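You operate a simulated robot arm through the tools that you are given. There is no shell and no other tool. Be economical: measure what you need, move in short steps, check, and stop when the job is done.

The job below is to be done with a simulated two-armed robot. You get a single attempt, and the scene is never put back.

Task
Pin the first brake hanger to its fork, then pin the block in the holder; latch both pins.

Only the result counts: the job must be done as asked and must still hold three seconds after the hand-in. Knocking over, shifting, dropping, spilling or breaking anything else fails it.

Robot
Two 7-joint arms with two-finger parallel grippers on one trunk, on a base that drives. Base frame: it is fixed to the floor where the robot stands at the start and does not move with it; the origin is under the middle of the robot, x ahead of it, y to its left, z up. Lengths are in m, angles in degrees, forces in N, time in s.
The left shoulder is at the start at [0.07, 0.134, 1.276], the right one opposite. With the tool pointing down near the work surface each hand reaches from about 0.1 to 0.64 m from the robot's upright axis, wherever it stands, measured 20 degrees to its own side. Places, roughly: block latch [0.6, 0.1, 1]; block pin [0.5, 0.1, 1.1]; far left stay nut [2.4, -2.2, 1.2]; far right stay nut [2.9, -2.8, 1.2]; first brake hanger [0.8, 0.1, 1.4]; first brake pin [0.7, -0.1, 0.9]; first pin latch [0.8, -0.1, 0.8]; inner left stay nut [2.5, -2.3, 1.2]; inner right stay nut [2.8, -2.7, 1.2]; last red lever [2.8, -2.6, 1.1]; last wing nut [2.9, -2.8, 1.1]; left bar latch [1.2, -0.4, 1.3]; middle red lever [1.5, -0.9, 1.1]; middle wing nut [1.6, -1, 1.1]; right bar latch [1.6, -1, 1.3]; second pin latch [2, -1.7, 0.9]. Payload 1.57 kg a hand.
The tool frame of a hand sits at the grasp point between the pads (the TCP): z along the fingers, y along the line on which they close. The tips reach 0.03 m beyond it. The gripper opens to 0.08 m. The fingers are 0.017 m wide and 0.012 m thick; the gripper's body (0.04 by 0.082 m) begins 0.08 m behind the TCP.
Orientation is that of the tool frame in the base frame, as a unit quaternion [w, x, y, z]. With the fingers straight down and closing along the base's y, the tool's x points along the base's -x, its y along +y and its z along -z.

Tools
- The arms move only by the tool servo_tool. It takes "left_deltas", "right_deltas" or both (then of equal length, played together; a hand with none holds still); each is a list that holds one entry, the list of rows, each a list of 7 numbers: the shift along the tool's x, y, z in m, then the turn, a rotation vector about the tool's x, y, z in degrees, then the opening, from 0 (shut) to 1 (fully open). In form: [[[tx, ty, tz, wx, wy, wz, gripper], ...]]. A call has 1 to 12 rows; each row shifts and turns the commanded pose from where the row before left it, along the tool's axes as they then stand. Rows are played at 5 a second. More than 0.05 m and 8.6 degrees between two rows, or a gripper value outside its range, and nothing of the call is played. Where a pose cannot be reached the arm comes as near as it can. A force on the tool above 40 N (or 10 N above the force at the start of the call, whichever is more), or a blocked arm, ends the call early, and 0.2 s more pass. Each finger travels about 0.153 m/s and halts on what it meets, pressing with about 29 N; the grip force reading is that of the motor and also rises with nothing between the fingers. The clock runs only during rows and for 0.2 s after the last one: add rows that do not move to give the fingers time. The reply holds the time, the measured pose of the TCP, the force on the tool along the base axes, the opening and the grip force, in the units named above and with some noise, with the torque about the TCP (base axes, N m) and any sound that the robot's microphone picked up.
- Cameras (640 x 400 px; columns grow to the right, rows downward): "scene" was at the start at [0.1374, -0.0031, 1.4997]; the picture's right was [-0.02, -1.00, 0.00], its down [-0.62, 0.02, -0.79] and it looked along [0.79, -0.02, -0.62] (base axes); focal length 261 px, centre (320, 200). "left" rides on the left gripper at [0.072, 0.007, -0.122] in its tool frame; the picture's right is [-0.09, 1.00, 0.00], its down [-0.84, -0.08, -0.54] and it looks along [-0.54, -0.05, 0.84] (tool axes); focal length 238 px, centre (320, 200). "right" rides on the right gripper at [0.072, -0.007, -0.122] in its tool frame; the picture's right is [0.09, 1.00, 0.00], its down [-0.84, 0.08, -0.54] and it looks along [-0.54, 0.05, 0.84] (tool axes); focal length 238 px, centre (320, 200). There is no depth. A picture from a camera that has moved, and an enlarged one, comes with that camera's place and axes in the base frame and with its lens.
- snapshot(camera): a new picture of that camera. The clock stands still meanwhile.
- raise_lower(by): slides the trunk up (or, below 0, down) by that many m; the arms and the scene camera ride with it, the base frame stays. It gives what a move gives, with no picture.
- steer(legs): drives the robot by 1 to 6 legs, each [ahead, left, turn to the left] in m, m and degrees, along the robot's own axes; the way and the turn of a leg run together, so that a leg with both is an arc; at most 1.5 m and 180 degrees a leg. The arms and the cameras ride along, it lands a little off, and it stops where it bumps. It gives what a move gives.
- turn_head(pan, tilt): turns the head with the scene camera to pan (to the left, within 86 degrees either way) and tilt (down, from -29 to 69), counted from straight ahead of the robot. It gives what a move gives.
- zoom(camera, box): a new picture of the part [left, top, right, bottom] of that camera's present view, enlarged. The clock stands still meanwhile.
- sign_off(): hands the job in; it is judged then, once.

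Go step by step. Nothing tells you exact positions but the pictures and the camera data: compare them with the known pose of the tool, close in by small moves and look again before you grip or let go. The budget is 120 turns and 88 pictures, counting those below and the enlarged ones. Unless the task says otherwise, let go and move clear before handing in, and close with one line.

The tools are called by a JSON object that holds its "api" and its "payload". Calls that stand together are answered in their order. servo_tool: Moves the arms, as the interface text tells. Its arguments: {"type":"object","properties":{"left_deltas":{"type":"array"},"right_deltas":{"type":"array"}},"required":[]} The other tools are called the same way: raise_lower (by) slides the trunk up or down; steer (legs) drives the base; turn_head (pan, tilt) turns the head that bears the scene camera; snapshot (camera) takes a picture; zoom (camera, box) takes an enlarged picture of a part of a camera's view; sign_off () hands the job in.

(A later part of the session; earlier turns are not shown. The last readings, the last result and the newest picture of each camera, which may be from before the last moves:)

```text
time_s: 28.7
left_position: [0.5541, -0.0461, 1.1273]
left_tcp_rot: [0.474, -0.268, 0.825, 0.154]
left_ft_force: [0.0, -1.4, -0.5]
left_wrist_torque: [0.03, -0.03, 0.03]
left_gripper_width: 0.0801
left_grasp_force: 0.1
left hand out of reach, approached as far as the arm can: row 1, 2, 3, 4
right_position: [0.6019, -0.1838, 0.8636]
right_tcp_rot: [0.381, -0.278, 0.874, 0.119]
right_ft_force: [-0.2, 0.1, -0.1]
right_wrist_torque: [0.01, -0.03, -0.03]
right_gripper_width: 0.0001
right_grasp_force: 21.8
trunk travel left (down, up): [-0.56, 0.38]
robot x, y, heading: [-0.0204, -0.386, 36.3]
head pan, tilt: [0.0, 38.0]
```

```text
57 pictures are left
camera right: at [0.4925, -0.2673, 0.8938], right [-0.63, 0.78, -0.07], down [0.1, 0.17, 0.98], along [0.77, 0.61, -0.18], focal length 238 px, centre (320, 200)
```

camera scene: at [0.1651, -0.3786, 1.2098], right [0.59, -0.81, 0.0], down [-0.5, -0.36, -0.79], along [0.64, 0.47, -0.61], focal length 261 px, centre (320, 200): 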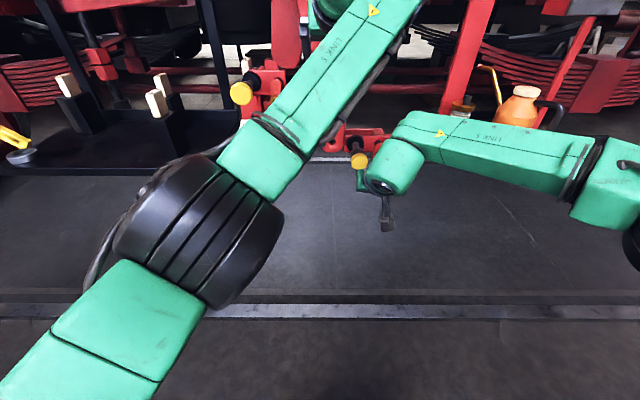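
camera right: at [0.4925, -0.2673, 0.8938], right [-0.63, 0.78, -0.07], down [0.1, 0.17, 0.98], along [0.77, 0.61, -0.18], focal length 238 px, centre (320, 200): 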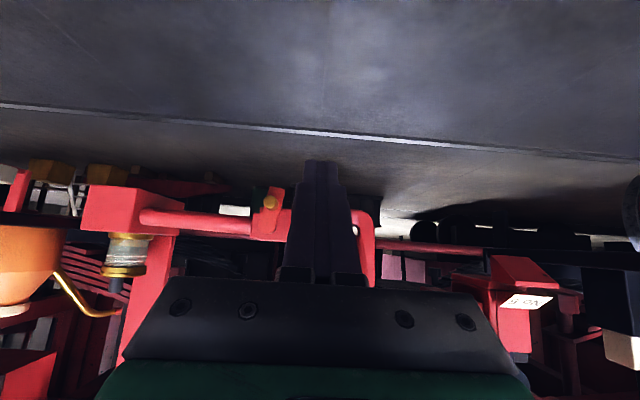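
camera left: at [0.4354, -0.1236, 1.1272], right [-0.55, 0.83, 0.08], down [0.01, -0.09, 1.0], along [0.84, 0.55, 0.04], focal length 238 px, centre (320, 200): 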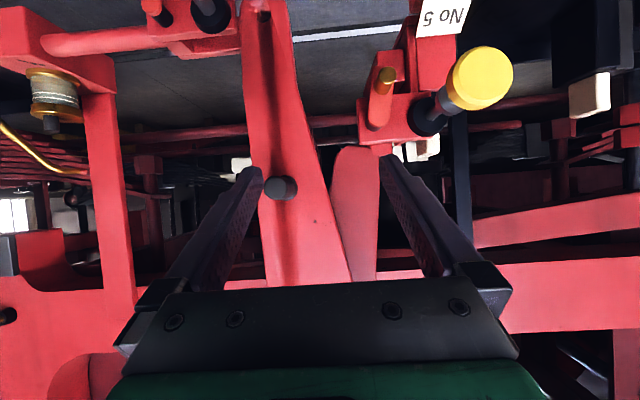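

Each hand is now limited across the centreline. I'll go back to the earlier base spot and yaw each hand inward, which moves the wrists outward.

{"api": "steer", "payload": {"legs": [[0.02, -0.1, 0]]}}

{"api": "servo_tool", "payload": {"left_deltas": [[[0, 0.025, 0, 0, 0, 0, 1], [0, 0.025, 0, 6.5, 0, 3.75, 1], [0, 0, 0, 6.5, 0, 3.75, 1], [0, 0, 0, 0, 0, 0, 1], [0, 0, 0, 0, 0, 0, 1], [0, 0, 0, 0, 0, 0, 1]]], "right_deltas": [[[0, 0, 0, -4.42, 0, -4.42, 0], [0, 0, 0, -4.42, 0, -4.42, 0], [0, 0, 0, -4.42, 0, -4.42, 0], [0, 0, 0, -4.42, 0, -4.42, 0], [0, 0.03, 0, 0, 0, 0, 0], [0, 0.03, 0, 0, 0, 0, 0]]]}}

{"api": "snapshot", "payload": {"camera": "left"}}

{"api": "snapshot", "payload": {"camera": "right"}}

```text
time_s: 29.8
left_position: [0.6294, -0.1166, 1.128]
left_tcp_rot: [0.474, -0.268, 0.825, 0.153]
left_ft_force: [0.5, 0.2, 0.3]
left_wrist_torque: [-0.02, -0.03, 0.01]
left_gripper_width: 0.0799
left_grasp_force: 0.0
right_position: [0.677, -0.2521, 0.8633]
right_tcp_rot: [0.381, -0.279, 0.874, 0.119]
right_ft_force: [-0.3, 0.0, 0.2]
right_wrist_torque: [0.02, -0.02, 0.03]
right_gripper_width: 0.0
right_grasp_force: 21.4
trunk travel left (down, up): [-0.56, 0.38]
robot x, y, heading: [0.0513, -0.4588, 36.5]
head pan, tilt: [0.0, 38.0]
```

```text
time_s: 31.2
left_position: [0.5978, -0.0748, 1.1269]
left_tcp_rot: [0.49, -0.159, 0.853, 0.09]
left_ft_force: [0.8, 0.4, 0.4]
left_wrist_torque: [0.03, 0.03, -0.03]
left_gripper_width: 0.0798
left_grasp_force: 0.1
right_position: [0.5928, -0.2151, 0.8592]
right_tcp_rot: [0.347, -0.463, 0.792, 0.192]
right_ft_force: [-0.4, 0.1, 0.5]
right_wrist_torque: [-0.01, -0.02, 0.01]
right_gripper_width: 0.0
right_grasp_force: 20.9
right hand out of reach, approached as far as the arm can: row 4
trunk travel left (down, up): [-0.56, 0.38]
robot x, y, heading: [0.0596, -0.4572, 36.3]
head pan, tilt: [0.0, 38.0]
```

```text
56 pictures are left
camera left: at [0.4647, -0.1181, 1.127], right [-0.31, 0.95, 0.08], down [-0.02, -0.09, 1.0], along [0.95, 0.31, 0.04], focal length 238 px, centre (320, 200)
```

left: 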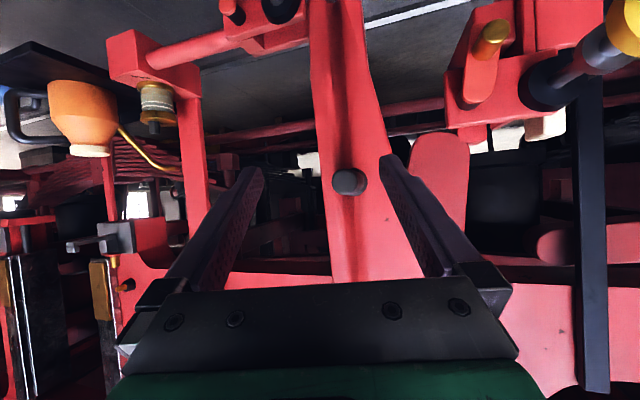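

```text
55 pictures are left
camera right: at [0.529, -0.3368, 0.8904], right [-0.89, 0.44, -0.09], down [0.01, 0.2, 0.98], along [0.45, 0.87, -0.18], focal length 238 px, centre (320, 200)
```

right: 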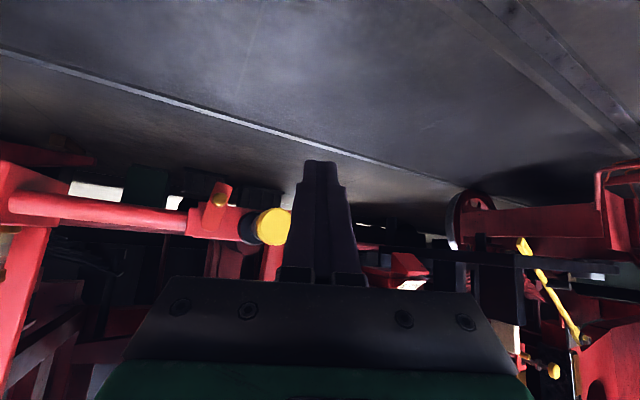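

Yawing worked for both hands. Next the right tip goes to just in front of the knob and the left closes in on the handle.

{"api": "servo_tool", "payload": {"left_deltas": [[[-0.0155, 0.0085, 0.03, 0, 0, 0, 1], [-0.0155, 0.0085, 0.03, 0, 0, 0, 1], [-0.0155, 0.0085, 0.03, 0, 0, 0, 1], [0, 0, 0, 0, 0, 0, 1]]], "right_deltas": [[[-0.0328, -0.0129, 0.0225, 0, 0, 0, 0], [-0.0328, -0.0129, 0.0225, 0, 0, 0, 0], [-0.0328, -0.0129, 0.0225, 0, 0, 0, 0], [0, 0, 0, 0, 0, 0, 0]]]}}

{"api": "snapshot", "payload": {"camera": "left"}}

{"api": "snapshot", "payload": {"camera": "right"}}

{"api": "snapshot", "payload": {"camera": "scene"}}

```text
time_s: 32.2
left_position: [0.6353, -0.051, 1.1198]
left_tcp_rot: [0.49, -0.157, 0.853, 0.09]
left_ft_force: [-0.5, -0.3, 0.7]
left_wrist_torque: [0.0, 0.02, -0.03]
left_gripper_width: 0.0799
left_grasp_force: 0.0
left hand out of reach, approached as far as the arm can: row 2, 3
right_position: [0.6427, -0.1539, 0.8808]
right_tcp_rot: [0.348, -0.462, 0.794, 0.19]
right_ft_force: [-0.5, 0.0, 0.2]
right_wrist_torque: [-0.02, 0.03, -0.03]
right_gripper_width: 0.0
right_grasp_force: 21.7
right hand out of reach, approached as far as the arm can: row 2, 3
trunk travel left (down, up): [-0.56, 0.38]
robot x, y, heading: [0.0504, -0.4584, 36.1]
head pan, tilt: [0.0, 38.0]
```

```text
54 pictures are left
camera left: at [0.4995, -0.094, 1.1192], right [-0.31, 0.95, 0.08], down [-0.02, -0.09, 1.0], along [0.95, 0.31, 0.04], focal length 238 px, centre (320, 200)
```

left: 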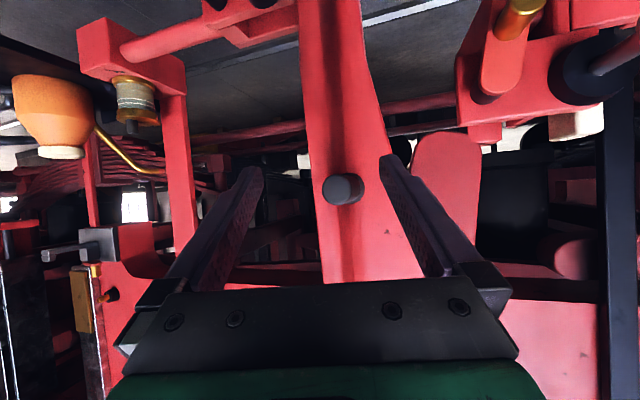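

```text
53 pictures are left
camera right: at [0.5788, -0.2746, 0.9102], right [-0.89, 0.44, -0.09], down [0.01, 0.2, 0.98], along [0.45, 0.87, -0.18], focal length 238 px, centre (320, 200)
```

right: 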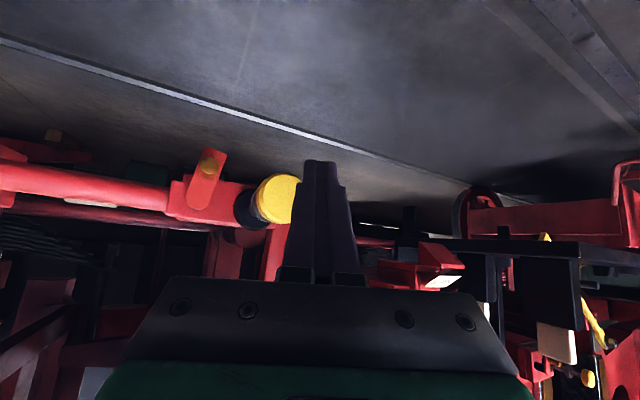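

```text
52 pictures are left
camera scene: at [0.1669, -0.3775, 1.2096], right [0.59, -0.81, 0.0], down [-0.5, -0.36, -0.79], along [0.64, 0.47, -0.62], focal length 261 px, centre (320, 200)
```

scene: 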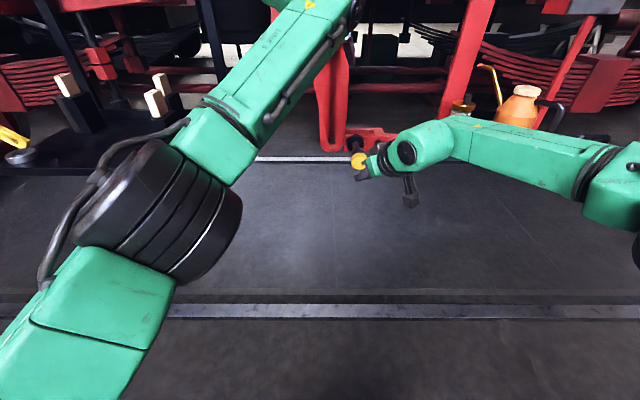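

Both hands are now short on forward reach only. I'll pull the right hand back a little and drive the base 7 cm forward, so the handle comes in between the left fingers.

{"api": "servo_tool", "payload": {"right_deltas": [[[0.018, 0.011, -0.018, 0, 0, 0, 0], [0.018, 0.011, -0.018, 0, 0, 0, 0]]]}}

{"api": "steer", "payload": {"legs": [[0.07, 0, 0]]}}

{"api": "snapshot", "payload": {"camera": "left"}}

{"api": "snapshot", "payload": {"camera": "right"}}

```text
time_s: 32.8
left_position: [0.6317, -0.0512, 1.1195]
left_tcp_rot: [0.49, -0.157, 0.853, 0.089]
left_ft_force: [-0.7, -0.1, -0.4]
left_wrist_torque: [-0.02, -0.04, -0.03]
left_gripper_width: 0.0797
left_grasp_force: 0.0
right_position: [0.5973, -0.1855, 0.8783]
right_tcp_rot: [0.348, -0.463, 0.792, 0.192]
right_ft_force: [0.2, 0.0, -0.7]
right_wrist_torque: [0.0, 0.0, 0.0]
right_gripper_width: 0.0
right_grasp_force: 21.0
trunk travel left (down, up): [-0.56, 0.38]
robot x, y, heading: [0.0542, -0.4574, 36.4]
head pan, tilt: [0.0, 38.0]
```

```text
time_s: 33.8
left_position: [0.6896, -0.009, 1.1202]
left_tcp_rot: [0.49, -0.158, 0.852, 0.09]
left_ft_force: [0.9, -0.1, -0.5]
left_wrist_torque: [-0.01, 0.0, 0.0]
left_gripper_width: 0.0799
left_grasp_force: 0.1
right_position: [0.6541, -0.1434, 0.8777]
right_tcp_rot: [0.347, -0.463, 0.793, 0.191]
right_ft_force: [0.7, 0.7, -0.2]
right_wrist_torque: [-0.01, -0.03, -0.01]
right_gripper_width: 0.0001
right_grasp_force: 20.9
trunk travel left (down, up): [-0.56, 0.38]
robot x, y, heading: [0.1105, -0.4222, 36.1]
head pan, tilt: [0.0, 38.0]
```

```text
51 pictures are left
camera left: at [0.5548, -0.0526, 1.1194], right [-0.31, 0.95, 0.08], down [-0.02, -0.09, 1.0], along [0.95, 0.31, 0.04], focal length 238 px, centre (320, 200)
```

left: 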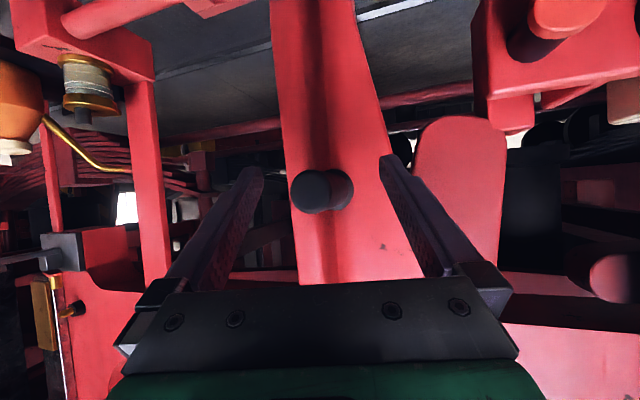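

```text
50 pictures are left
camera right: at [0.5906, -0.2667, 0.9092], right [-0.89, 0.44, -0.09], down [0.01, 0.2, 0.98], along [0.45, 0.87, -0.18], focal length 238 px, centre (320, 200)
```

right: 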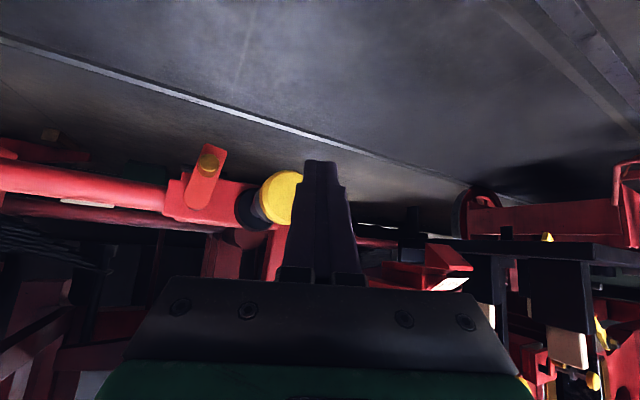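

The handle is between the left fingers. I'll advance 2 cm and grip it.

{"api": "servo_tool", "payload": {"left_deltas": [[[-0.0055, 0, 0.0095, 0, 0, 0, 1], [-0.0055, 0, 0.0095, 0, 0, 0, 1], [0, 0, 0, 0, 0, 0, 0.6], [0, 0, 0, 0, 0, 0, 0.2], [0, 0, 0, 0, 0, 0, 0.2], [0, 0, 0, 0, 0, 0, 0.2]]]}}

```text
time_s: 35.2
left_position: [0.6927, -0.0088, 1.1147]
left_tcp_rot: [0.488, -0.159, 0.854, 0.089]
left_ft_force: [-8.7, -8.9, -12.3]
left_wrist_torque: [-0.34, 0.04, 0.12]
left_gripper_width: 0.0291
left_grasp_force: 38.6
left hand out of reach, approached as far as the arm can: row 1, 2
right_position: [0.6537, -0.1459, 0.8778]
right_tcp_rot: [0.348, -0.463, 0.793, 0.191]
right_ft_force: [0.3, -0.5, 0.2]
right_wrist_torque: [0.0, -0.04, 0.0]
right_gripper_width: 0.0
right_grasp_force: 20.9
trunk travel left (down, up): [-0.56, 0.38]
robot x, y, heading: [0.1137, -0.4102, 36.1]
head pan, tilt: [0.0, 38.0]
```

The grip is good, but the left arm is at full stretch and could not swing the hanger. I'll let go, raise the trunk by 8 cm and move 5 cm forward.

{"api": "servo_tool", "payload": {"left_deltas": [[[0, 0, 0, 0, 0, 0, 1], [0, 0, 0, 0, 0, 0, 1], [0, 0, 0, 0, 0, 0, 1], [0.0125, 0, -0.0215, 0, 0, 0, 1], [0.0125, 0, -0.0215, 0, 0, 0, 1]]], "right_deltas": [[[0, 0, 0, 0, 0, 0, 0], [0.012, 0.0073, -0.012, 0, 0, 0, 0], [0.012, 0.0073, -0.012, 0, 0, 0, 0], [0, 0, 0, 0, 0, 0, 0], [0, 0, 0, 0, 0, 0, 0]]]}}

{"api": "raise_lower", "payload": {"by": 0.08}}

{"api": "steer", "payload": {"legs": [[0.05, 0, 0]]}}

{"api": "servo_tool", "payload": {"left_deltas": [[[0.023, 0, 0.0133, 0, 0, 0, 1], [0.023, 0, 0.0133, 0, 0, 0, 1], [0.023, 0, 0.0133, 0, 0, 0, 1]]], "right_deltas": [[[0.019, 0, 0.019, 0, 0, 0, 0], [0.019, 0, 0.019, 0, 0, 0, 0], [0.019, 0, 0.019, 0, 0, 0, 0]]]}}

{"api": "snapshot", "payload": {"camera": "left"}}

{"api": "snapshot", "payload": {"camera": "right"}}

```text
time_s: 36.4
left_position: [0.6428, -0.0216, 1.1159]
left_tcp_rot: [0.49, -0.161, 0.852, 0.09]
left_ft_force: [-0.1, -0.7, -0.3]
left_wrist_torque: [0.0, -0.01, 0.0]
left_gripper_width: 0.0799
left_grasp_force: 0.1
left hand out of reach, approached as far as the arm can: row 4
right_position: [0.6215, -0.1659, 0.878]
right_tcp_rot: [0.348, -0.464, 0.792, 0.19]
right_ft_force: [-0.6, -0.1, -0.6]
right_wrist_torque: [-0.02, -0.01, -0.02]
right_gripper_width: 0.0
right_grasp_force: 21.4
trunk travel left (down, up): [-0.56, 0.38]
robot x, y, heading: [0.1121, -0.4194, 36.4]
head pan, tilt: [0.0, 38.0]
```

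```text
time_s: 37.6
left_position: [0.6473, -0.0255, 1.1962]
left_tcp_rot: [0.49, -0.158, 0.852, 0.09]
left_ft_force: [0.2, 0.1, -0.1]
left_wrist_torque: [0.05, 0.0, 0.0]
left_gripper_width: 0.0798
left_grasp_force: 0.1
right_position: [0.6246, -0.1664, 0.9577]
right_tcp_rot: [0.348, -0.463, 0.792, 0.192]
right_ft_force: [-0.2, -0.1, -0.6]
right_wrist_torque: [0.0, -0.01, -0.01]
right_gripper_width: 0.0
right_grasp_force: 20.9
trunk travel left (down, up): [-0.64, 0.3]
robot x, y, heading: [0.1119, -0.415, 36.2]
head pan, tilt: [0.0, 38.0]
```

```text
time_s: 38.5
left_position: [0.683, 0.0036, 1.1975]
left_tcp_rot: [0.491, -0.159, 0.852, 0.091]
left_ft_force: [-0.5, -0.3, -0.3]
left_wrist_torque: [-0.03, 0.02, 0.03]
left_gripper_width: 0.08
left_grasp_force: 0.1
right_position: [0.6611, -0.139, 0.9598]
right_tcp_rot: [0.349, -0.463, 0.792, 0.191]
right_ft_force: [-0.3, -0.3, -0.6]
right_wrist_torque: [0.03, -0.03, 0.02]
right_gripper_width: 0.0
right_grasp_force: 21.3
trunk travel left (down, up): [-0.64, 0.3]
robot x, y, heading: [0.1507, -0.3867, 36.2]
head pan, tilt: [0.0, 38.0]
```

```text
time_s: 39.3
left_position: [0.6869, 0.0062, 1.1139]
left_tcp_rot: [0.489, -0.159, 0.853, 0.089]
left_ft_force: [0.5, 0.3, -0.1]
left_wrist_torque: [0.0, -0.01, -0.03]
left_gripper_width: 0.0801
left_grasp_force: 0.1
right_position: [0.6687, -0.1357, 0.8752]
right_tcp_rot: [0.347, -0.464, 0.792, 0.192]
right_ft_force: [0.4, 0.0, -0.7]
right_wrist_torque: [0.04, 0.02, 0.02]
right_gripper_width: 0.0
right_grasp_force: 21.6
trunk travel left (down, up): [-0.64, 0.3]
robot x, y, heading: [0.1457, -0.3899, 36.1]
head pan, tilt: [0.0, 38.0]
```

```text
49 pictures are left
camera left: at [0.5532, -0.0371, 1.1143], right [-0.31, 0.95, 0.08], down [-0.01, -0.09, 1.0], along [0.95, 0.31, 0.04], focal length 238 px, centre (320, 200)
```

left: 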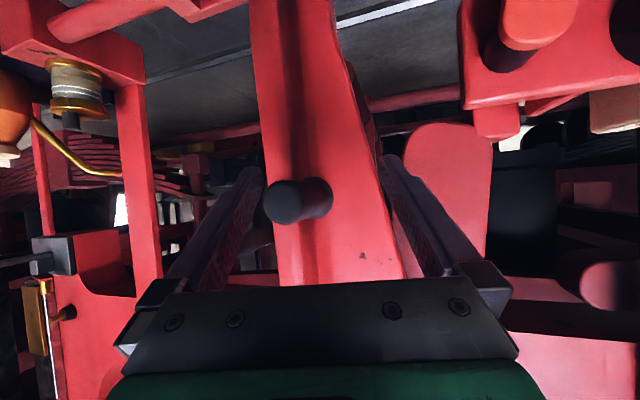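

```text
48 pictures are left
camera right: at [0.6046, -0.2571, 0.9065], right [-0.89, 0.44, -0.08], down [0.01, 0.2, 0.98], along [0.45, 0.88, -0.19], focal length 238 px, centre (320, 200)
```

right: 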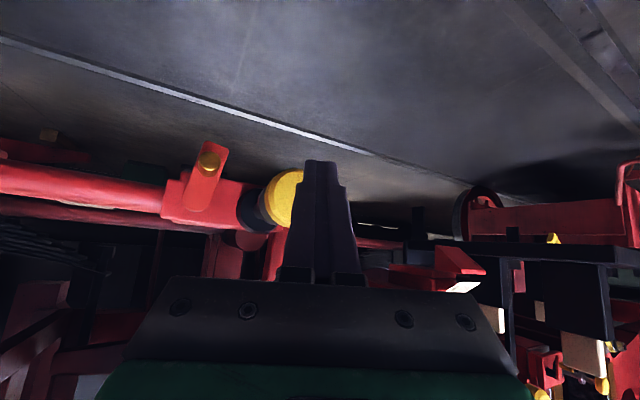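

The handle now lies toward the right finger, about 3 cm right of the TCP. I'll centre on it, advance slightly and grip.

{"api": "servo_tool", "payload": {"left_deltas": [[[-0.0052, -0.0123, -0.003, 0, 0, 0, 1], [-0.006, -0.0123, 0.0105, 0, 0, 0, 1], [-0.006, 0, 0.0105, 0, 0, 0, 1], [0, 0, 0, 0, 0, 0, 0.6], [0, 0, 0, 0, 0, 0, 0.2], [0, 0, 0, 0, 0, 0, 0.2], [0, 0, 0, 0, 0, 0, 0.2]]]}}

{"api": "snapshot", "payload": {"camera": "left"}}

```text
time_s: 40.9
left_position: [0.7182, -0.0087, 1.1211]
left_tcp_rot: [0.489, -0.16, 0.853, 0.091]
left_ft_force: [-0.7, 1.6, -0.6]
left_wrist_torque: [-0.12, 0.38, 1.94]
left_gripper_width: 0.0379
left_grasp_force: 43.7
right_position: [0.6663, -0.1355, 0.8767]
right_tcp_rot: [0.348, -0.463, 0.792, 0.191]
right_ft_force: [0.1, 0.7, 0.2]
right_wrist_torque: [-0.02, 0.01, -0.02]
right_gripper_width: 0.0
right_grasp_force: 20.9
trunk travel left (down, up): [-0.64, 0.3]
robot x, y, heading: [0.1487, -0.3891, 36.3]
head pan, tilt: [0.0, 38.0]
```

```text
47 pictures are left
camera left: at [0.5825, -0.0524, 1.1217], right [-0.32, 0.95, 0.08], down [-0.02, -0.09, 1.0], along [0.95, 0.31, 0.04], focal length 238 px, centre (320, 200)
```

left: 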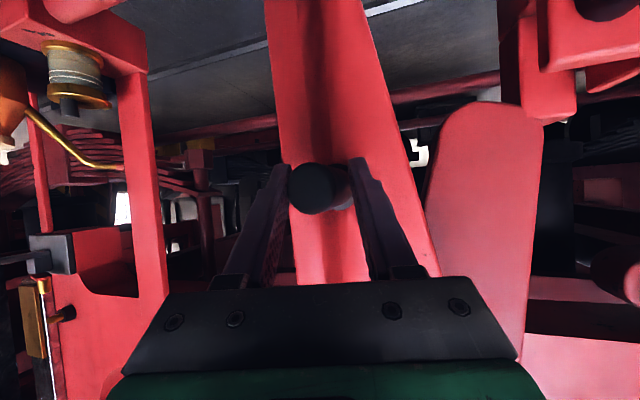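

The handle is gripped again. I'll swing the hanger right toward the aligned position.

{"api": "servo_tool", "payload": {"left_deltas": [[[-0.0011, -0.0048, 0.0009, 0, 0, 0, 0.2], [-0.0011, -0.0048, 0.0009, 0, 0, 0, 0.2], [-0.0011, -0.0048, 0.0009, 0, 0, 0, 0.2], [-0.0011, -0.0048, 0.0009, 0, 0, 0, 0.2], [-0.0011, -0.0048, 0.0009, 0, 0, 0, 0.2], [-0.0011, -0.0048, 0.0009, 0, 0, 0, 0.2], [-0.0011, -0.0048, 0.0009, 0, 0, 0, 0.2], [-0.0011, -0.0048, 0.0009, 0, 0, 0, 0.2], [0, 0, 0, 0, 0, 0, 0.2]]]}}

{"api": "snapshot", "payload": {"camera": "scene"}}

{"api": "zoom", "payload": {"camera": "right", "box": [140, 120, 360, 290]}}

```text
time_s: 42.9
left_position: [0.7393, -0.0391, 1.1241]
left_tcp_rot: [0.487, -0.159, 0.854, 0.09]
left_ft_force: [-14.1, -2.2, -20.1]
left_wrist_torque: [-0.7, 0.5, 1.72]
left_gripper_width: 0.0375
left_grasp_force: 43.9
right_position: [0.6663, -0.1342, 0.8765]
right_tcp_rot: [0.347, -0.464, 0.793, 0.19]
right_ft_force: [0.4, -0.5, -0.2]
right_wrist_torque: [-0.01, 0.03, 0.04]
right_gripper_width: 0.0002
right_grasp_force: 21.3
trunk travel left (down, up): [-0.64, 0.3]
robot x, y, heading: [0.1519, -0.3849, 36.4]
head pan, tilt: [0.0, 38.0]
```

```text
46 pictures are left
camera scene: at [0.2612, -0.3058, 1.2895], right [0.59, -0.81, 0.0], down [-0.5, -0.37, -0.79], along [0.64, 0.47, -0.62], focal length 261 px, centre (320, 200)
```

scene: 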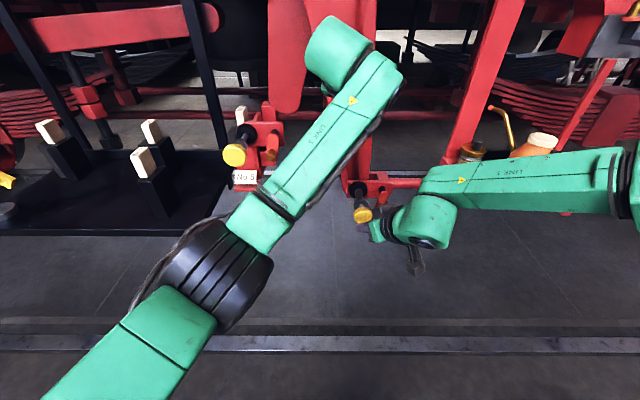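

```text
2.35 times, centred on (250, 205) of right
camera zoom: at [0.6023, -0.2571, 0.9078], right [-0.89, 0.44, -0.09], down [0.01, 0.2, 0.98], along [0.45, 0.87, -0.19], focal length 561 px, centre (485, 188)
```

zoom: 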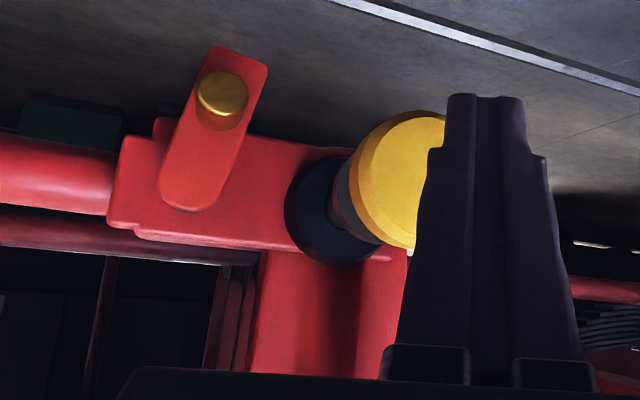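

About 7 mm remain to match the aligned pose I recorded earlier.

{"api": "servo_tool", "payload": {"left_deltas": [[[-0.0009, -0.0038, 0.0007, 0, 0, 0, 0.2], [-0.0009, -0.0036, 0.0007, 0, 0, 0, 0.2], [0, 0, 0, 0, 0, 0, 0.2]]]}}

{"api": "zoom", "payload": {"camera": "scene", "box": [320, 150, 440, 250]}}

{"api": "zoom", "payload": {"camera": "right", "box": [140, 120, 360, 290]}}

```text
time_s: 43.7
left_position: [0.7424, -0.0438, 1.1241]
left_tcp_rot: [0.486, -0.161, 0.854, 0.091]
left_ft_force: [-19.8, -0.1, -24.7]
left_wrist_torque: [0.12, 0.33, 1.65]
left_gripper_width: 0.0374
left_grasp_force: 43.7
right_position: [0.6644, -0.1343, 0.8783]
right_tcp_rot: [0.347, -0.465, 0.792, 0.19]
right_ft_force: [-0.1, 0.4, 0.4]
right_wrist_torque: [0.0, -0.02, -0.03]
right_gripper_width: 0.0
right_grasp_force: 21.4
trunk travel left (down, up): [-0.64, 0.3]
robot x, y, heading: [0.1477, -0.3847, 36.4]
head pan, tilt: [0.0, 38.0]
```

```text
4.00 times, centred on (380, 200) of scene
camera zoom: at [0.2599, -0.3043, 1.2895], right [0.59, -0.81, 0.0], down [-0.5, -0.37, -0.79], along [0.64, 0.47, -0.62], focal length 1045 px, centre (80, 200)
```

zoom: 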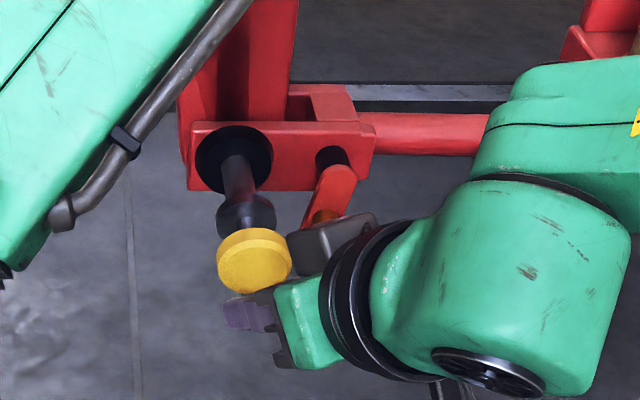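

```text
2.35 times, centred on (250, 205) of right
camera zoom: at [0.6014, -0.256, 0.9081], right [-0.89, 0.44, -0.09], down [0.0, 0.21, 0.98], along [0.45, 0.87, -0.19], focal length 561 px, centre (485, 188)
```

zoom: 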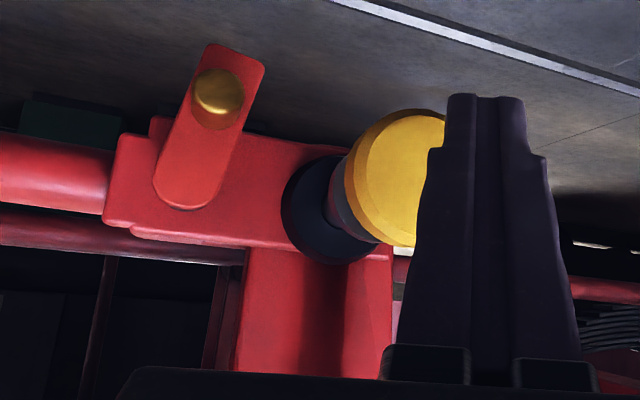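

The hanger eye looks aligned behind the bore, within about 2 mm. Now I'll push the pin knob along its axis with the right fingertips.

{"api": "servo_tool", "payload": {"left_deltas": [[[0, 0, 0, 0, 0, 0, 0.2], [0, 0, 0, 0, 0, 0, 0.2], [0, 0, 0, 0, 0, 0, 0.2], [0, 0, 0, 0, 0, 0, 0.2]]], "right_deltas": [[[-0.0065, -0.0041, 0.0065, 0, 0, 0, 0], [-0.0065, -0.0041, 0.0065, 0, 0, 0, 0], [-0.0065, -0.0041, 0.0065, 0, 0, 0, 0], [-0.0065, -0.0041, 0.0065, 0, 0, 0, 0]]]}}

{"api": "zoom", "payload": {"camera": "scene", "box": [320, 150, 440, 250]}}

```text
time_s: 44.7
left_position: [0.7417, -0.0439, 1.1239]
left_tcp_rot: [0.486, -0.161, 0.854, 0.089]
left_ft_force: [-20.0, 3.2, -23.3]
left_wrist_torque: [-0.14, 0.42, 1.77]
left_gripper_width: 0.0374
left_grasp_force: 43.8
right_position: [0.6965, -0.1108, 0.8777]
right_tcp_rot: [0.346, -0.465, 0.792, 0.19]
right_ft_force: [-2.9, -3.4, -5.0]
right_wrist_torque: [-0.1, 0.12, -0.04]
right_gripper_width: 0.0001
right_grasp_force: 21.1
trunk travel left (down, up): [-0.64, 0.3]
robot x, y, heading: [0.1523, -0.3851, 36.1]
head pan, tilt: [0.0, 38.0]
```

```text
4.00 times, centred on (380, 200) of scene
camera zoom: at [0.2599, -0.3041, 1.2895], right [0.59, -0.81, 0.0], down [-0.5, -0.37, -0.79], along [0.64, 0.46, -0.62], focal length 1045 px, centre (80, 200)
```

zoom: 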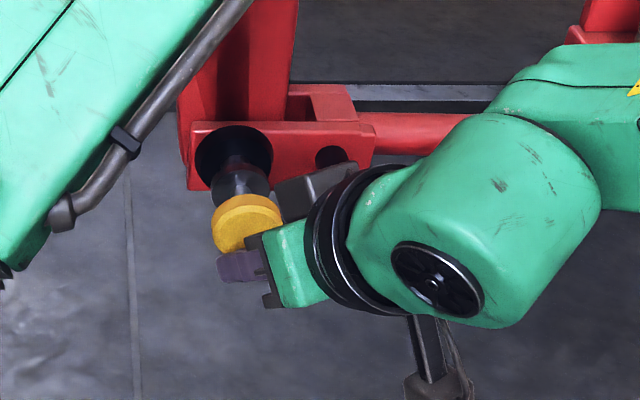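

The pin is sliding in easily. I'll keep pushing in smaller steps until it stops.

{"api": "servo_tool", "payload": {"left_deltas": [[[0, 0, 0, 0, 0, 0, 0.2], [0, 0, 0, 0, 0, 0, 0.2], [0, 0, 0, 0, 0, 0, 0.2], [0, 0, 0, 0, 0, 0, 0.2]]], "right_deltas": [[[-0.0039, -0.0024, 0.0039, 0, 0, 0, 0], [-0.0039, -0.0024, 0.0039, 0, 0, 0, 0], [-0.0039, -0.0024, 0.0039, 0, 0, 0, 0], [-0.0039, -0.0024, 0.0039, 0, 0, 0, 0]]]}}

{"api": "zoom", "payload": {"camera": "scene", "box": [320, 150, 440, 250]}}

```text
time_s: 45.8
left_position: [0.7416, -0.0426, 1.1241]
left_tcp_rot: [0.485, -0.164, 0.854, 0.091]
left_ft_force: [-1.7, 1.8, 0.6]
left_wrist_torque: [-0.59, 0.61, 1.54]
left_gripper_width: 0.0371
left_grasp_force: 43.6
right_position: [0.7129, -0.099, 0.8783]
right_tcp_rot: [0.344, -0.465, 0.794, 0.191]
right_ft_force: [-3.7, -2.7, 1.1]
right_wrist_torque: [-0.02, 0.02, 0.01]
right_gripper_width: 0.0003
right_grasp_force: 21.1
trunk travel left (down, up): [-0.64, 0.3]
robot x, y, heading: [0.152, -0.3887, 36.3]
head pan, tilt: [0.0, 38.0]
stopped in row 4 (right hand): the force on the tool passed its limit at 43 N (the readings are from after the stop); the commanded pose is now the measured one
```

```text
4.00 times, centred on (380, 200) of scene
camera zoom: at [0.2596, -0.3078, 1.2905], right [0.59, -0.81, 0.0], down [-0.5, -0.36, -0.79], along [0.64, 0.47, -0.61], focal length 1045 px, centre (80, 200)
```

zoom: 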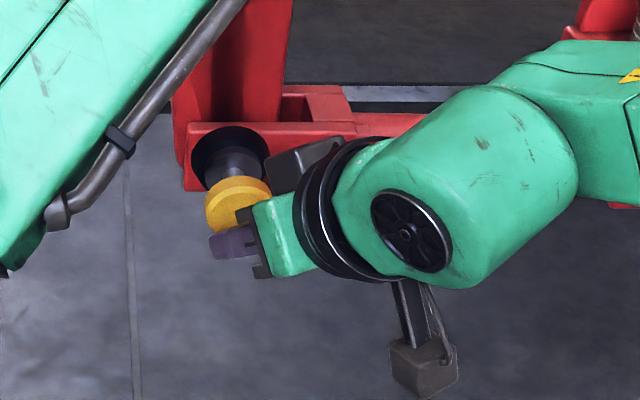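

The push stopped with 43 N, and the collar appears to sit at the bushing. I'll back the right hand off and look.

{"api": "servo_tool", "payload": {"right_deltas": [[[0.0078, 0.0049, -0.0078, 0, 0, 0, 0], [0.0078, 0.0049, -0.0078, 0, 0, 0, 0], [0.0078, 0.0049, -0.0078, 0, 0, 0, 0], [0.0078, 0.0049, -0.0078, 0, 0, 0, 0], [0.0078, 0.0049, -0.0078, 0, 0, 0, 0], [0.0078, 0.0049, -0.0078, 0, 0, 0, 0]]]}}

{"api": "zoom", "payload": {"camera": "scene", "box": [320, 150, 440, 250]}}

{"api": "zoom", "payload": {"camera": "right", "box": [140, 120, 360, 290]}}

```text
time_s: 47.2
left_position: [0.7414, -0.0429, 1.1232]
left_tcp_rot: [0.486, -0.163, 0.854, 0.091]
left_ft_force: [-8.6, 2.5, -0.8]
left_wrist_torque: [-0.15, 0.25, 1.78]
left_gripper_width: 0.0373
left_grasp_force: 43.7
right_position: [0.6543, -0.1416, 0.8777]
right_tcp_rot: [0.344, -0.465, 0.793, 0.19]
right_ft_force: [0.2, 0.1, 0.6]
right_wrist_torque: [-0.01, 0.0, -0.01]
right_gripper_width: 0.0
right_grasp_force: 21.3
trunk travel left (down, up): [-0.64, 0.3]
robot x, y, heading: [0.153, -0.3875, 36.3]
head pan, tilt: [0.0, 38.0]
```

```text
4.00 times, centred on (380, 200) of scene
camera zoom: at [0.2589, -0.3065, 1.2898], right [0.59, -0.81, 0.0], down [-0.49, -0.36, -0.79], along [0.64, 0.47, -0.61], focal length 1045 px, centre (80, 200)
```

zoom: 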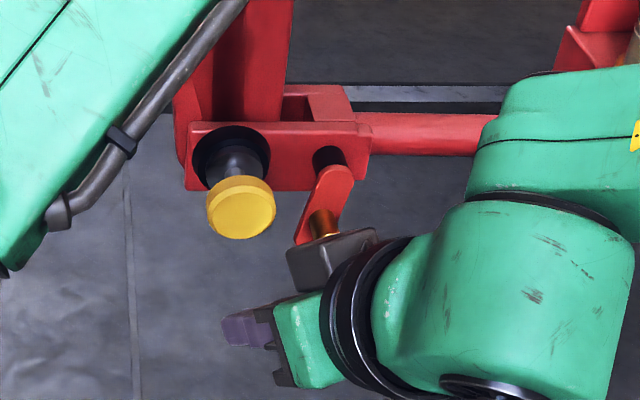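

```text
2.35 times, centred on (250, 205) of right
camera zoom: at [0.5915, -0.2631, 0.9082], right [-0.9, 0.44, -0.08], down [0.01, 0.21, 0.98], along [0.44, 0.88, -0.19], focal length 561 px, centre (485, 188)
```

zoom: 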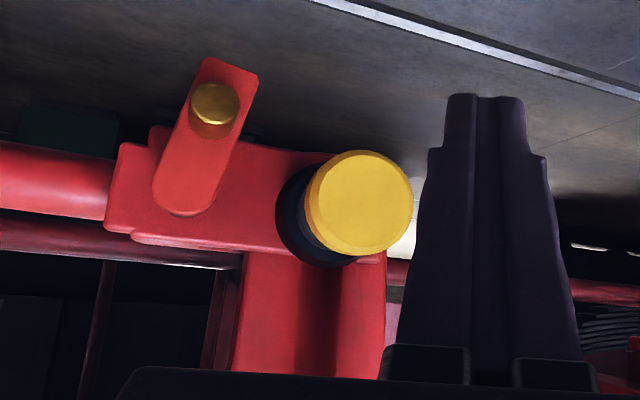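

I want to know whether the pin is really through the hanger eye, so I'll zoom closer.

{"api": "zoom", "payload": {"camera": "scene", "box": [350, 165, 400, 215]}}

{"api": "servo_tool", "payload": {"left_deltas": [[[0, 0.003, 0, 0, 0, 0, 0.2], [0, 0.003, 0, 0, 0, 0, 0.2], [0, 0, 0, 0, 0, 0, 0.2]]]}}

```text
8.00 times, centred on (375, 190) of scene
camera zoom: at [0.2589, -0.3065, 1.2898], right [0.59, -0.81, 0.0], down [-0.49, -0.36, -0.79], along [0.64, 0.47, -0.61], focal length 2089 px, centre (-120, 280)
```

zoom: 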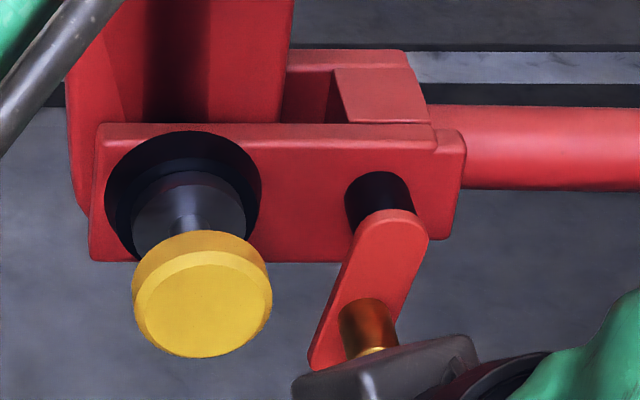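

```text
time_s: 48.0
left_position: [0.7409, -0.0426, 1.1238]
left_tcp_rot: [0.485, -0.161, 0.855, 0.091]
left_ft_force: [-7.3, -11.2, -8.0]
left_wrist_torque: [-0.38, -0.25, 1.12]
left_gripper_width: 0.0375
left_grasp_force: 43.8
right_position: [0.6562, -0.1434, 0.8773]
right_tcp_rot: [0.345, -0.464, 0.793, 0.192]
right_ft_force: [0.2, 0.1, -1.1]
right_wrist_torque: [-0.01, -0.03, 0.01]
right_gripper_width: 0.0
right_grasp_force: 21.1
trunk travel left (down, up): [-0.64, 0.3]
robot x, y, heading: [0.1558, -0.3905, 36.1]
head pan, tilt: [0.0, 38.0]
```

The left hand's 6 mm pull did not move the hanger and the force rose, so it is pinned. I'll release the left hand and back it off, then bring the right fingers to the right of the latch peg.

{"api": "servo_tool", "payload": {"left_deltas": [[[0, 0, 0, 0, 0, 0, 0.6], [0, 0, 0, 0, 0, 0, 1], [0, 0, 0, 0, 0, 0, 1], [0.013, -0.007, -0.0223, 0, 0, 0, 1], [0.013, -0.007, -0.0223, 0, 0, 0, 1], [0.013, -0.007, -0.0223, 0, 0, 0, 1]]], "right_deltas": [[[0.0141, -0.0299, -0.0047, 0, 0, 0, 0], [0.0141, -0.0299, -0.0047, 0, 0, 0, 0], [0.0141, -0.0299, -0.0047, 0, 0, 0, 0], [0, 0, 0, 0, -6.5, 0, 0], [0, 0, 0, 0, -6.5, 0, 0], [0, 0, 0, 0, 0, 0, 0]]]}}

{"api": "snapshot", "payload": {"camera": "scene"}}

{"api": "snapshot", "payload": {"camera": "right"}}

```text
time_s: 49.4
left_position: [0.6755, -0.0852, 1.1244]
left_tcp_rot: [0.485, -0.163, 0.854, 0.091]
left_ft_force: [-0.4, -0.8, -0.1]
left_wrist_torque: [0.01, -0.04, 0.01]
left_gripper_width: 0.0799
left_grasp_force: 0.0
right_position: [0.7155, -0.2208, 0.8572]
right_tcp_rot: [0.432, -0.439, 0.749, 0.244]
right_ft_force: [-0.5, 0.1, 0.1]
right_wrist_torque: [-0.03, -0.03, -0.01]
right_gripper_width: 0.0
right_grasp_force: 20.9
trunk travel left (down, up): [-0.64, 0.3]
robot x, y, heading: [0.1504, -0.3848, 36.1]
head pan, tilt: [0.0, 38.0]
```

```text
37 pictures are left
camera scene: at [0.2608, -0.3074, 1.2898], right [0.59, -0.81, 0.0], down [-0.5, -0.36, -0.79], along [0.64, 0.47, -0.62], focal length 261 px, centre (320, 200)
```

scene: 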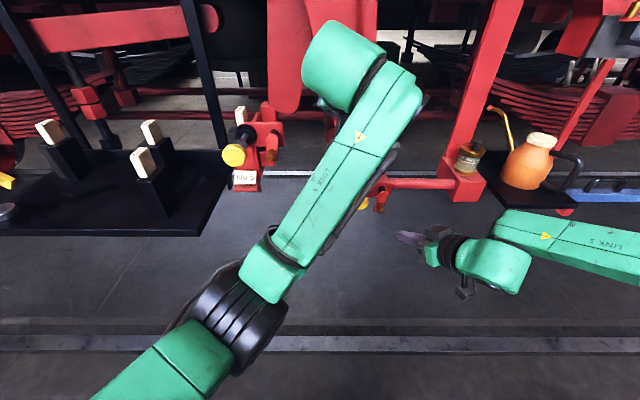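

```text
36 pictures are left
camera right: at [0.6505, -0.3459, 0.857], right [-0.89, 0.45, -0.09], down [-0.1, 0.01, 0.99], along [0.45, 0.89, 0.04], focal length 238 px, centre (320, 200)
```

right: 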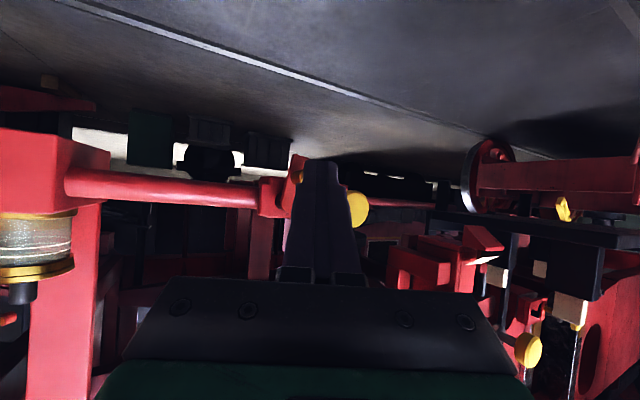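

The left arm blocks the scene view, so I'll move it up, left and back. The right fingertips go forward beside the latch peg.

{"api": "servo_tool", "payload": {"left_deltas": [[[0.0035, 0.0177, -0.034, 0, 0, 0, 1], [0.0035, 0.0177, -0.034, 0, 0, 0, 1], [0.0035, 0.0177, -0.034, 0, 0, 0, 1], [0.0035, 0.0177, -0.034, 0, 0, 0, 1]]], "right_deltas": [[[-0.0116, -0.0102, 0.0197, 0, 0, 0, 0], [-0.0116, -0.0102, 0.0197, 0, 0, 0, 0], [-0.0116, -0.0102, 0.0197, 0, 0, 0, 0], [-0.0116, -0.0102, 0.0197, 0, 0, 0, 0]]]}}

{"api": "zoom", "payload": {"camera": "scene", "box": [330, 140, 450, 240]}}

{"api": "zoom", "payload": {"camera": "right", "box": [220, 100, 420, 260]}}

```text
time_s: 50.4
left_position: [0.5498, -0.0591, 1.1757]
left_tcp_rot: [0.486, -0.162, 0.854, 0.09]
left_ft_force: [0.5, -0.2, 0.2]
left_wrist_torque: [-0.04, 0.02, -0.03]
left_gripper_width: 0.0802
left_grasp_force: 0.1
left hand out of reach, approached as far as the arm can: row 4
right_position: [0.7962, -0.1588, 0.8559]
right_tcp_rot: [0.431, -0.44, 0.749, 0.242]
right_ft_force: [-0.7, 0.3, -0.2]
right_wrist_torque: [-0.02, -0.01, 0.02]
right_gripper_width: 0.0
right_grasp_force: 21.6
trunk travel left (down, up): [-0.64, 0.3]
robot x, y, heading: [0.1477, -0.3886, 36.3]
head pan, tilt: [0.0, 38.0]
```

```text
4.00 times, centred on (390, 190) of scene
camera zoom: at [0.2616, -0.3062, 1.2896], right [0.59, -0.81, 0.0], down [-0.5, -0.37, -0.79], along [0.64, 0.47, -0.62], focal length 1045 px, centre (40, 240)
```

zoom: 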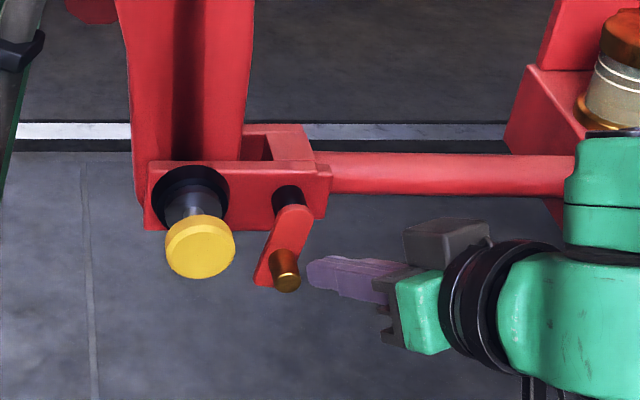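

```text
2.50 times, centred on (320, 180) of right
camera zoom: at [0.7313, -0.2847, 0.8562], right [-0.89, 0.45, -0.09], down [-0.1, 0.01, 0.99], along [0.45, 0.89, 0.03], focal length 596 px, centre (320, 250)
```

zoom: 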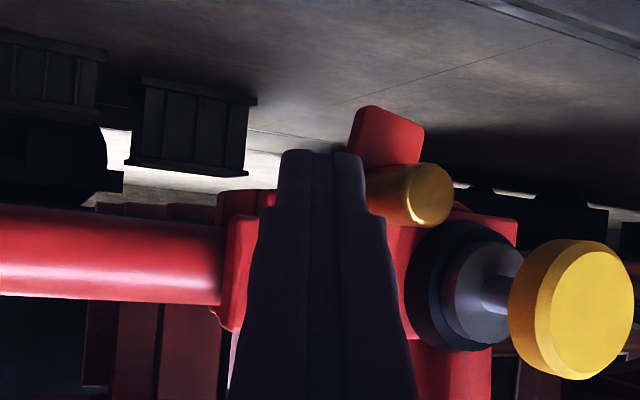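

The fingers are just right of the brass peg, and their left-upper face will push it left and up. I'll sweep the latch along its arc about the boss.

{"api": "servo_tool", "payload": {"right_deltas": [[[-0.0021, 0.0091, 0.0035, 0, 0, 0, 0], [-0.0019, 0.006, 0.002, 0, 0, 0, 0], [-0.0028, 0.0058, 0.0013, 0, 0, 0, 0], [-0.0036, 0.0055, 0.0007, 0, 0, 0, 0], [-0.0044, 0.0049, 0, 0, 0, 0, 0], [-0.0051, 0.0043, -0.0008, 0, 0, 0, 0]]]}}

{"api": "zoom", "payload": {"camera": "scene", "box": [330, 140, 450, 240]}}

```text
time_s: 51.8
left_position: [0.5506, -0.0618, 1.176]
left_tcp_rot: [0.486, -0.161, 0.854, 0.091]
left_ft_force: [-0.1, 0.1, -0.7]
left_wrist_torque: [0.01, 0.02, -0.01]
left_gripper_width: 0.0801
left_grasp_force: 0.0
right_position: [0.7825, -0.1432, 0.8583]
right_tcp_rot: [0.432, -0.44, 0.749, 0.244]
right_ft_force: [3.0, -2.1, 1.6]
right_wrist_torque: [0.02, -0.03, -0.13]
right_gripper_width: 0.0
right_grasp_force: 21.0
right hand out of reach, approached as far as the arm can: row 4, 5, 6
trunk travel left (down, up): [-0.64, 0.3]
robot x, y, heading: [0.1505, -0.3886, 36.3]
head pan, tilt: [0.0, 38.0]
```

```text
4.00 times, centred on (390, 190) of scene
camera zoom: at [0.2622, -0.3082, 1.2897], right [0.59, -0.81, 0.0], down [-0.5, -0.36, -0.79], along [0.64, 0.47, -0.62], focal length 1045 px, centre (40, 240)
```

zoom: 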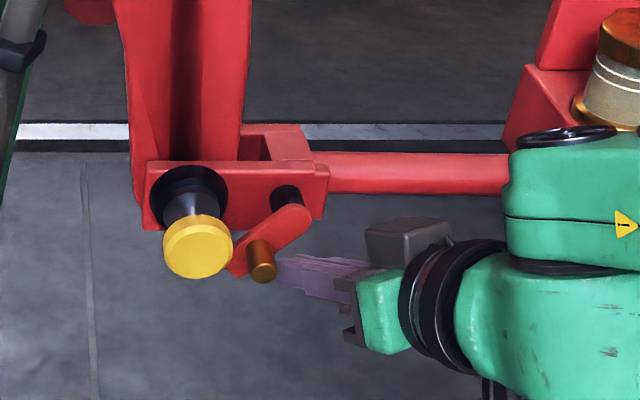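

The latch has turned about 30–40°. The hand has run out of leftward reach, but lifting it also turns the latch, so I'll try going straight up.

{"api": "servo_tool", "payload": {"right_deltas": [[[-0.0052, 0, -0.003, 0, 0, 0, 0], [-0.0052, 0.001, -0.003, 0, 0, 0, 0], [-0.0052, 0.001, -0.003, 0, 0, 0, 0], [-0.0052, 0.001, -0.003, 0, 0, 0, 0], [-0.0052, 0.001, -0.003, 0, 0, 0, 0]]]}}

{"api": "zoom", "payload": {"camera": "scene", "box": [330, 140, 450, 240]}}

```text
time_s: 53.0
left_position: [0.5514, -0.0609, 1.1757]
left_tcp_rot: [0.487, -0.162, 0.853, 0.092]
left_ft_force: [0.7, -1.0, 0.6]
left_wrist_torque: [0.02, 0.0, 0.0]
left_gripper_width: 0.0799
left_grasp_force: 0.0
right_position: [0.7815, -0.1436, 0.8572]
right_tcp_rot: [0.433, -0.44, 0.749, 0.243]
right_ft_force: [1.2, -0.4, 0.3]
right_wrist_torque: [-0.03, -0.04, -0.04]
right_gripper_width: 0.0
right_grasp_force: 21.4
right hand out of reach, approached as far as the arm can: row 1, 2, 3, 4, 5
trunk travel left (down, up): [-0.64, 0.3]
robot x, y, heading: [0.1501, -0.3849, 36.4]
head pan, tilt: [0.0, 38.0]
```

```text
4.00 times, centred on (390, 190) of scene
camera zoom: at [0.2618, -0.3078, 1.2897], right [0.59, -0.81, 0.0], down [-0.5, -0.36, -0.79], along [0.64, 0.47, -0.62], focal length 1045 px, centre (40, 240)
```

zoom: 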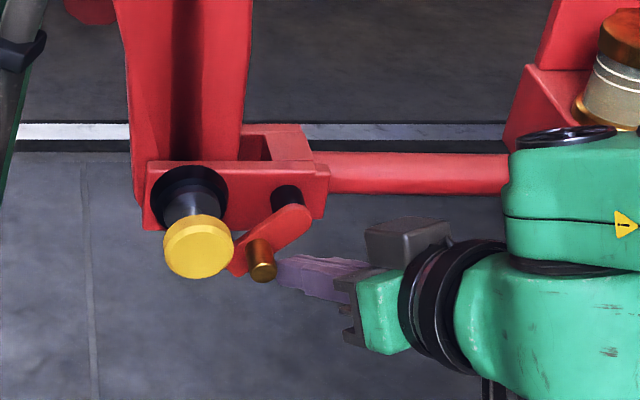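

The arm itself won't go further in this pose. I'll lift the finger with the trunk instead.

{"api": "raise_lower", "payload": {"by": 0.02}}

{"api": "steer", "payload": {"legs": [[0, 0.012, 0]]}}

{"api": "zoom", "payload": {"camera": "scene", "box": [330, 140, 450, 240]}}

```text
time_s: 53.7
left_position: [0.5508, -0.0605, 1.1967]
left_tcp_rot: [0.487, -0.163, 0.854, 0.092]
left_ft_force: [0.4, -0.6, 0.6]
left_wrist_torque: [0.03, -0.01, 0.01]
left_gripper_width: 0.0799
left_grasp_force: 0.0
right_position: [0.7828, -0.1436, 0.8791]
right_tcp_rot: [0.433, -0.44, 0.748, 0.244]
right_ft_force: [0.0, 1.2, 1.0]
right_wrist_torque: [-0.03, 0.01, -0.01]
right_gripper_width: 0.0
right_grasp_force: 21.4
trunk travel left (down, up): [-0.66, 0.28]
robot x, y, heading: [0.1471, -0.387, 36.1]
head pan, tilt: [0.0, 38.0]
```

```text
time_s: 54.4
left_position: [0.5438, -0.056, 1.198]
left_tcp_rot: [0.486, -0.162, 0.854, 0.093]
left_ft_force: [0.7, -0.1, 0.5]
left_wrist_torque: [-0.01, -0.01, -0.03]
left_gripper_width: 0.0801
left_grasp_force: 0.0
right_position: [0.7783, -0.1366, 0.8808]
right_tcp_rot: [0.436, -0.437, 0.748, 0.243]
right_ft_force: [12.7, -11.9, 10.4]
right_wrist_torque: [0.03, -0.28, -0.35]
right_gripper_width: 0.0
right_grasp_force: 21.4
trunk travel left (down, up): [-0.66, 0.28]
robot x, y, heading: [0.1449, -0.3792, 36.4]
head pan, tilt: [0.0, 38.0]
```

```text
4.00 times, centred on (390, 190) of scene
camera zoom: at [0.2551, -0.3019, 1.3101], right [0.59, -0.81, 0.0], down [-0.5, -0.36, -0.79], along [0.64, 0.47, -0.61], focal length 1045 px, centre (40, 240)
```

zoom: 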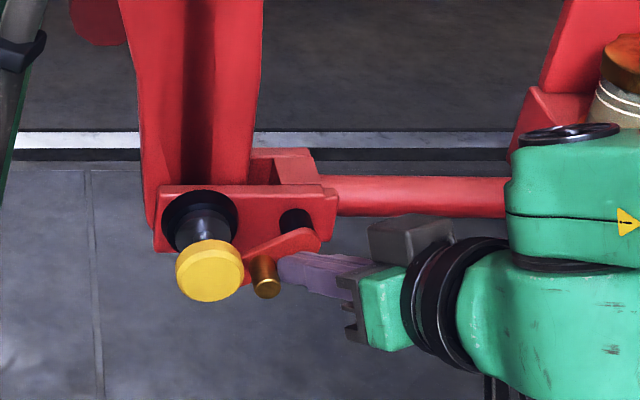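

Force has risen to about 20 N, so the latch may be against its stop. I'll look closely from both cameras.

{"api": "zoom", "payload": {"camera": "scene", "box": [355, 175, 415, 225]}}

{"api": "zoom", "payload": {"camera": "right", "box": [260, 100, 460, 260]}}

```text
8.00 times, centred on (385, 200) of scene
camera zoom: at [0.2551, -0.3019, 1.3101], right [0.59, -0.81, 0.0], down [-0.5, -0.36, -0.79], along [0.64, 0.47, -0.61], focal length 2089 px, centre (-200, 200)
```

zoom: 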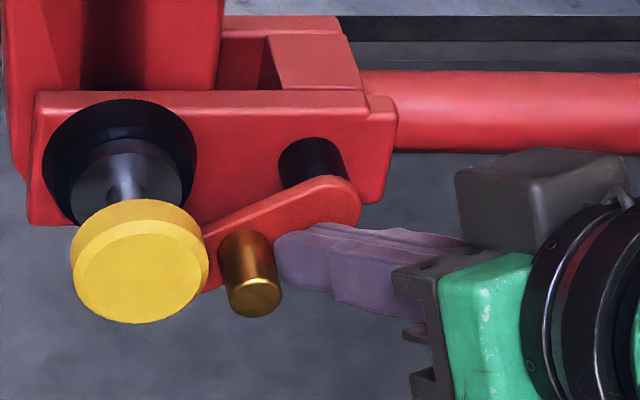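

```text
2.50 times, centred on (360, 180) of right
camera zoom: at [0.7123, -0.2622, 0.8791], right [-0.88, 0.46, -0.1], down [-0.11, 0.01, 0.99], along [0.45, 0.89, 0.04], focal length 596 px, centre (220, 250)
```

zoom: 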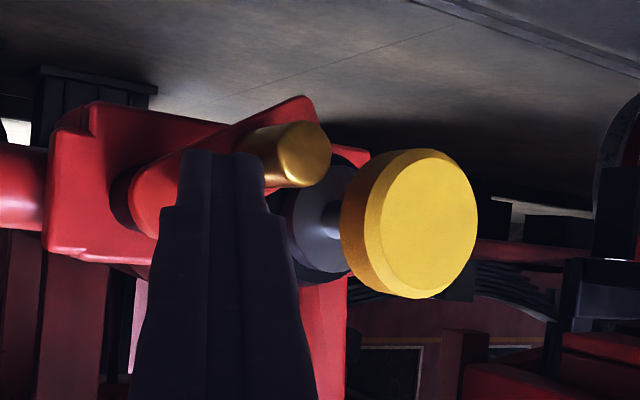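

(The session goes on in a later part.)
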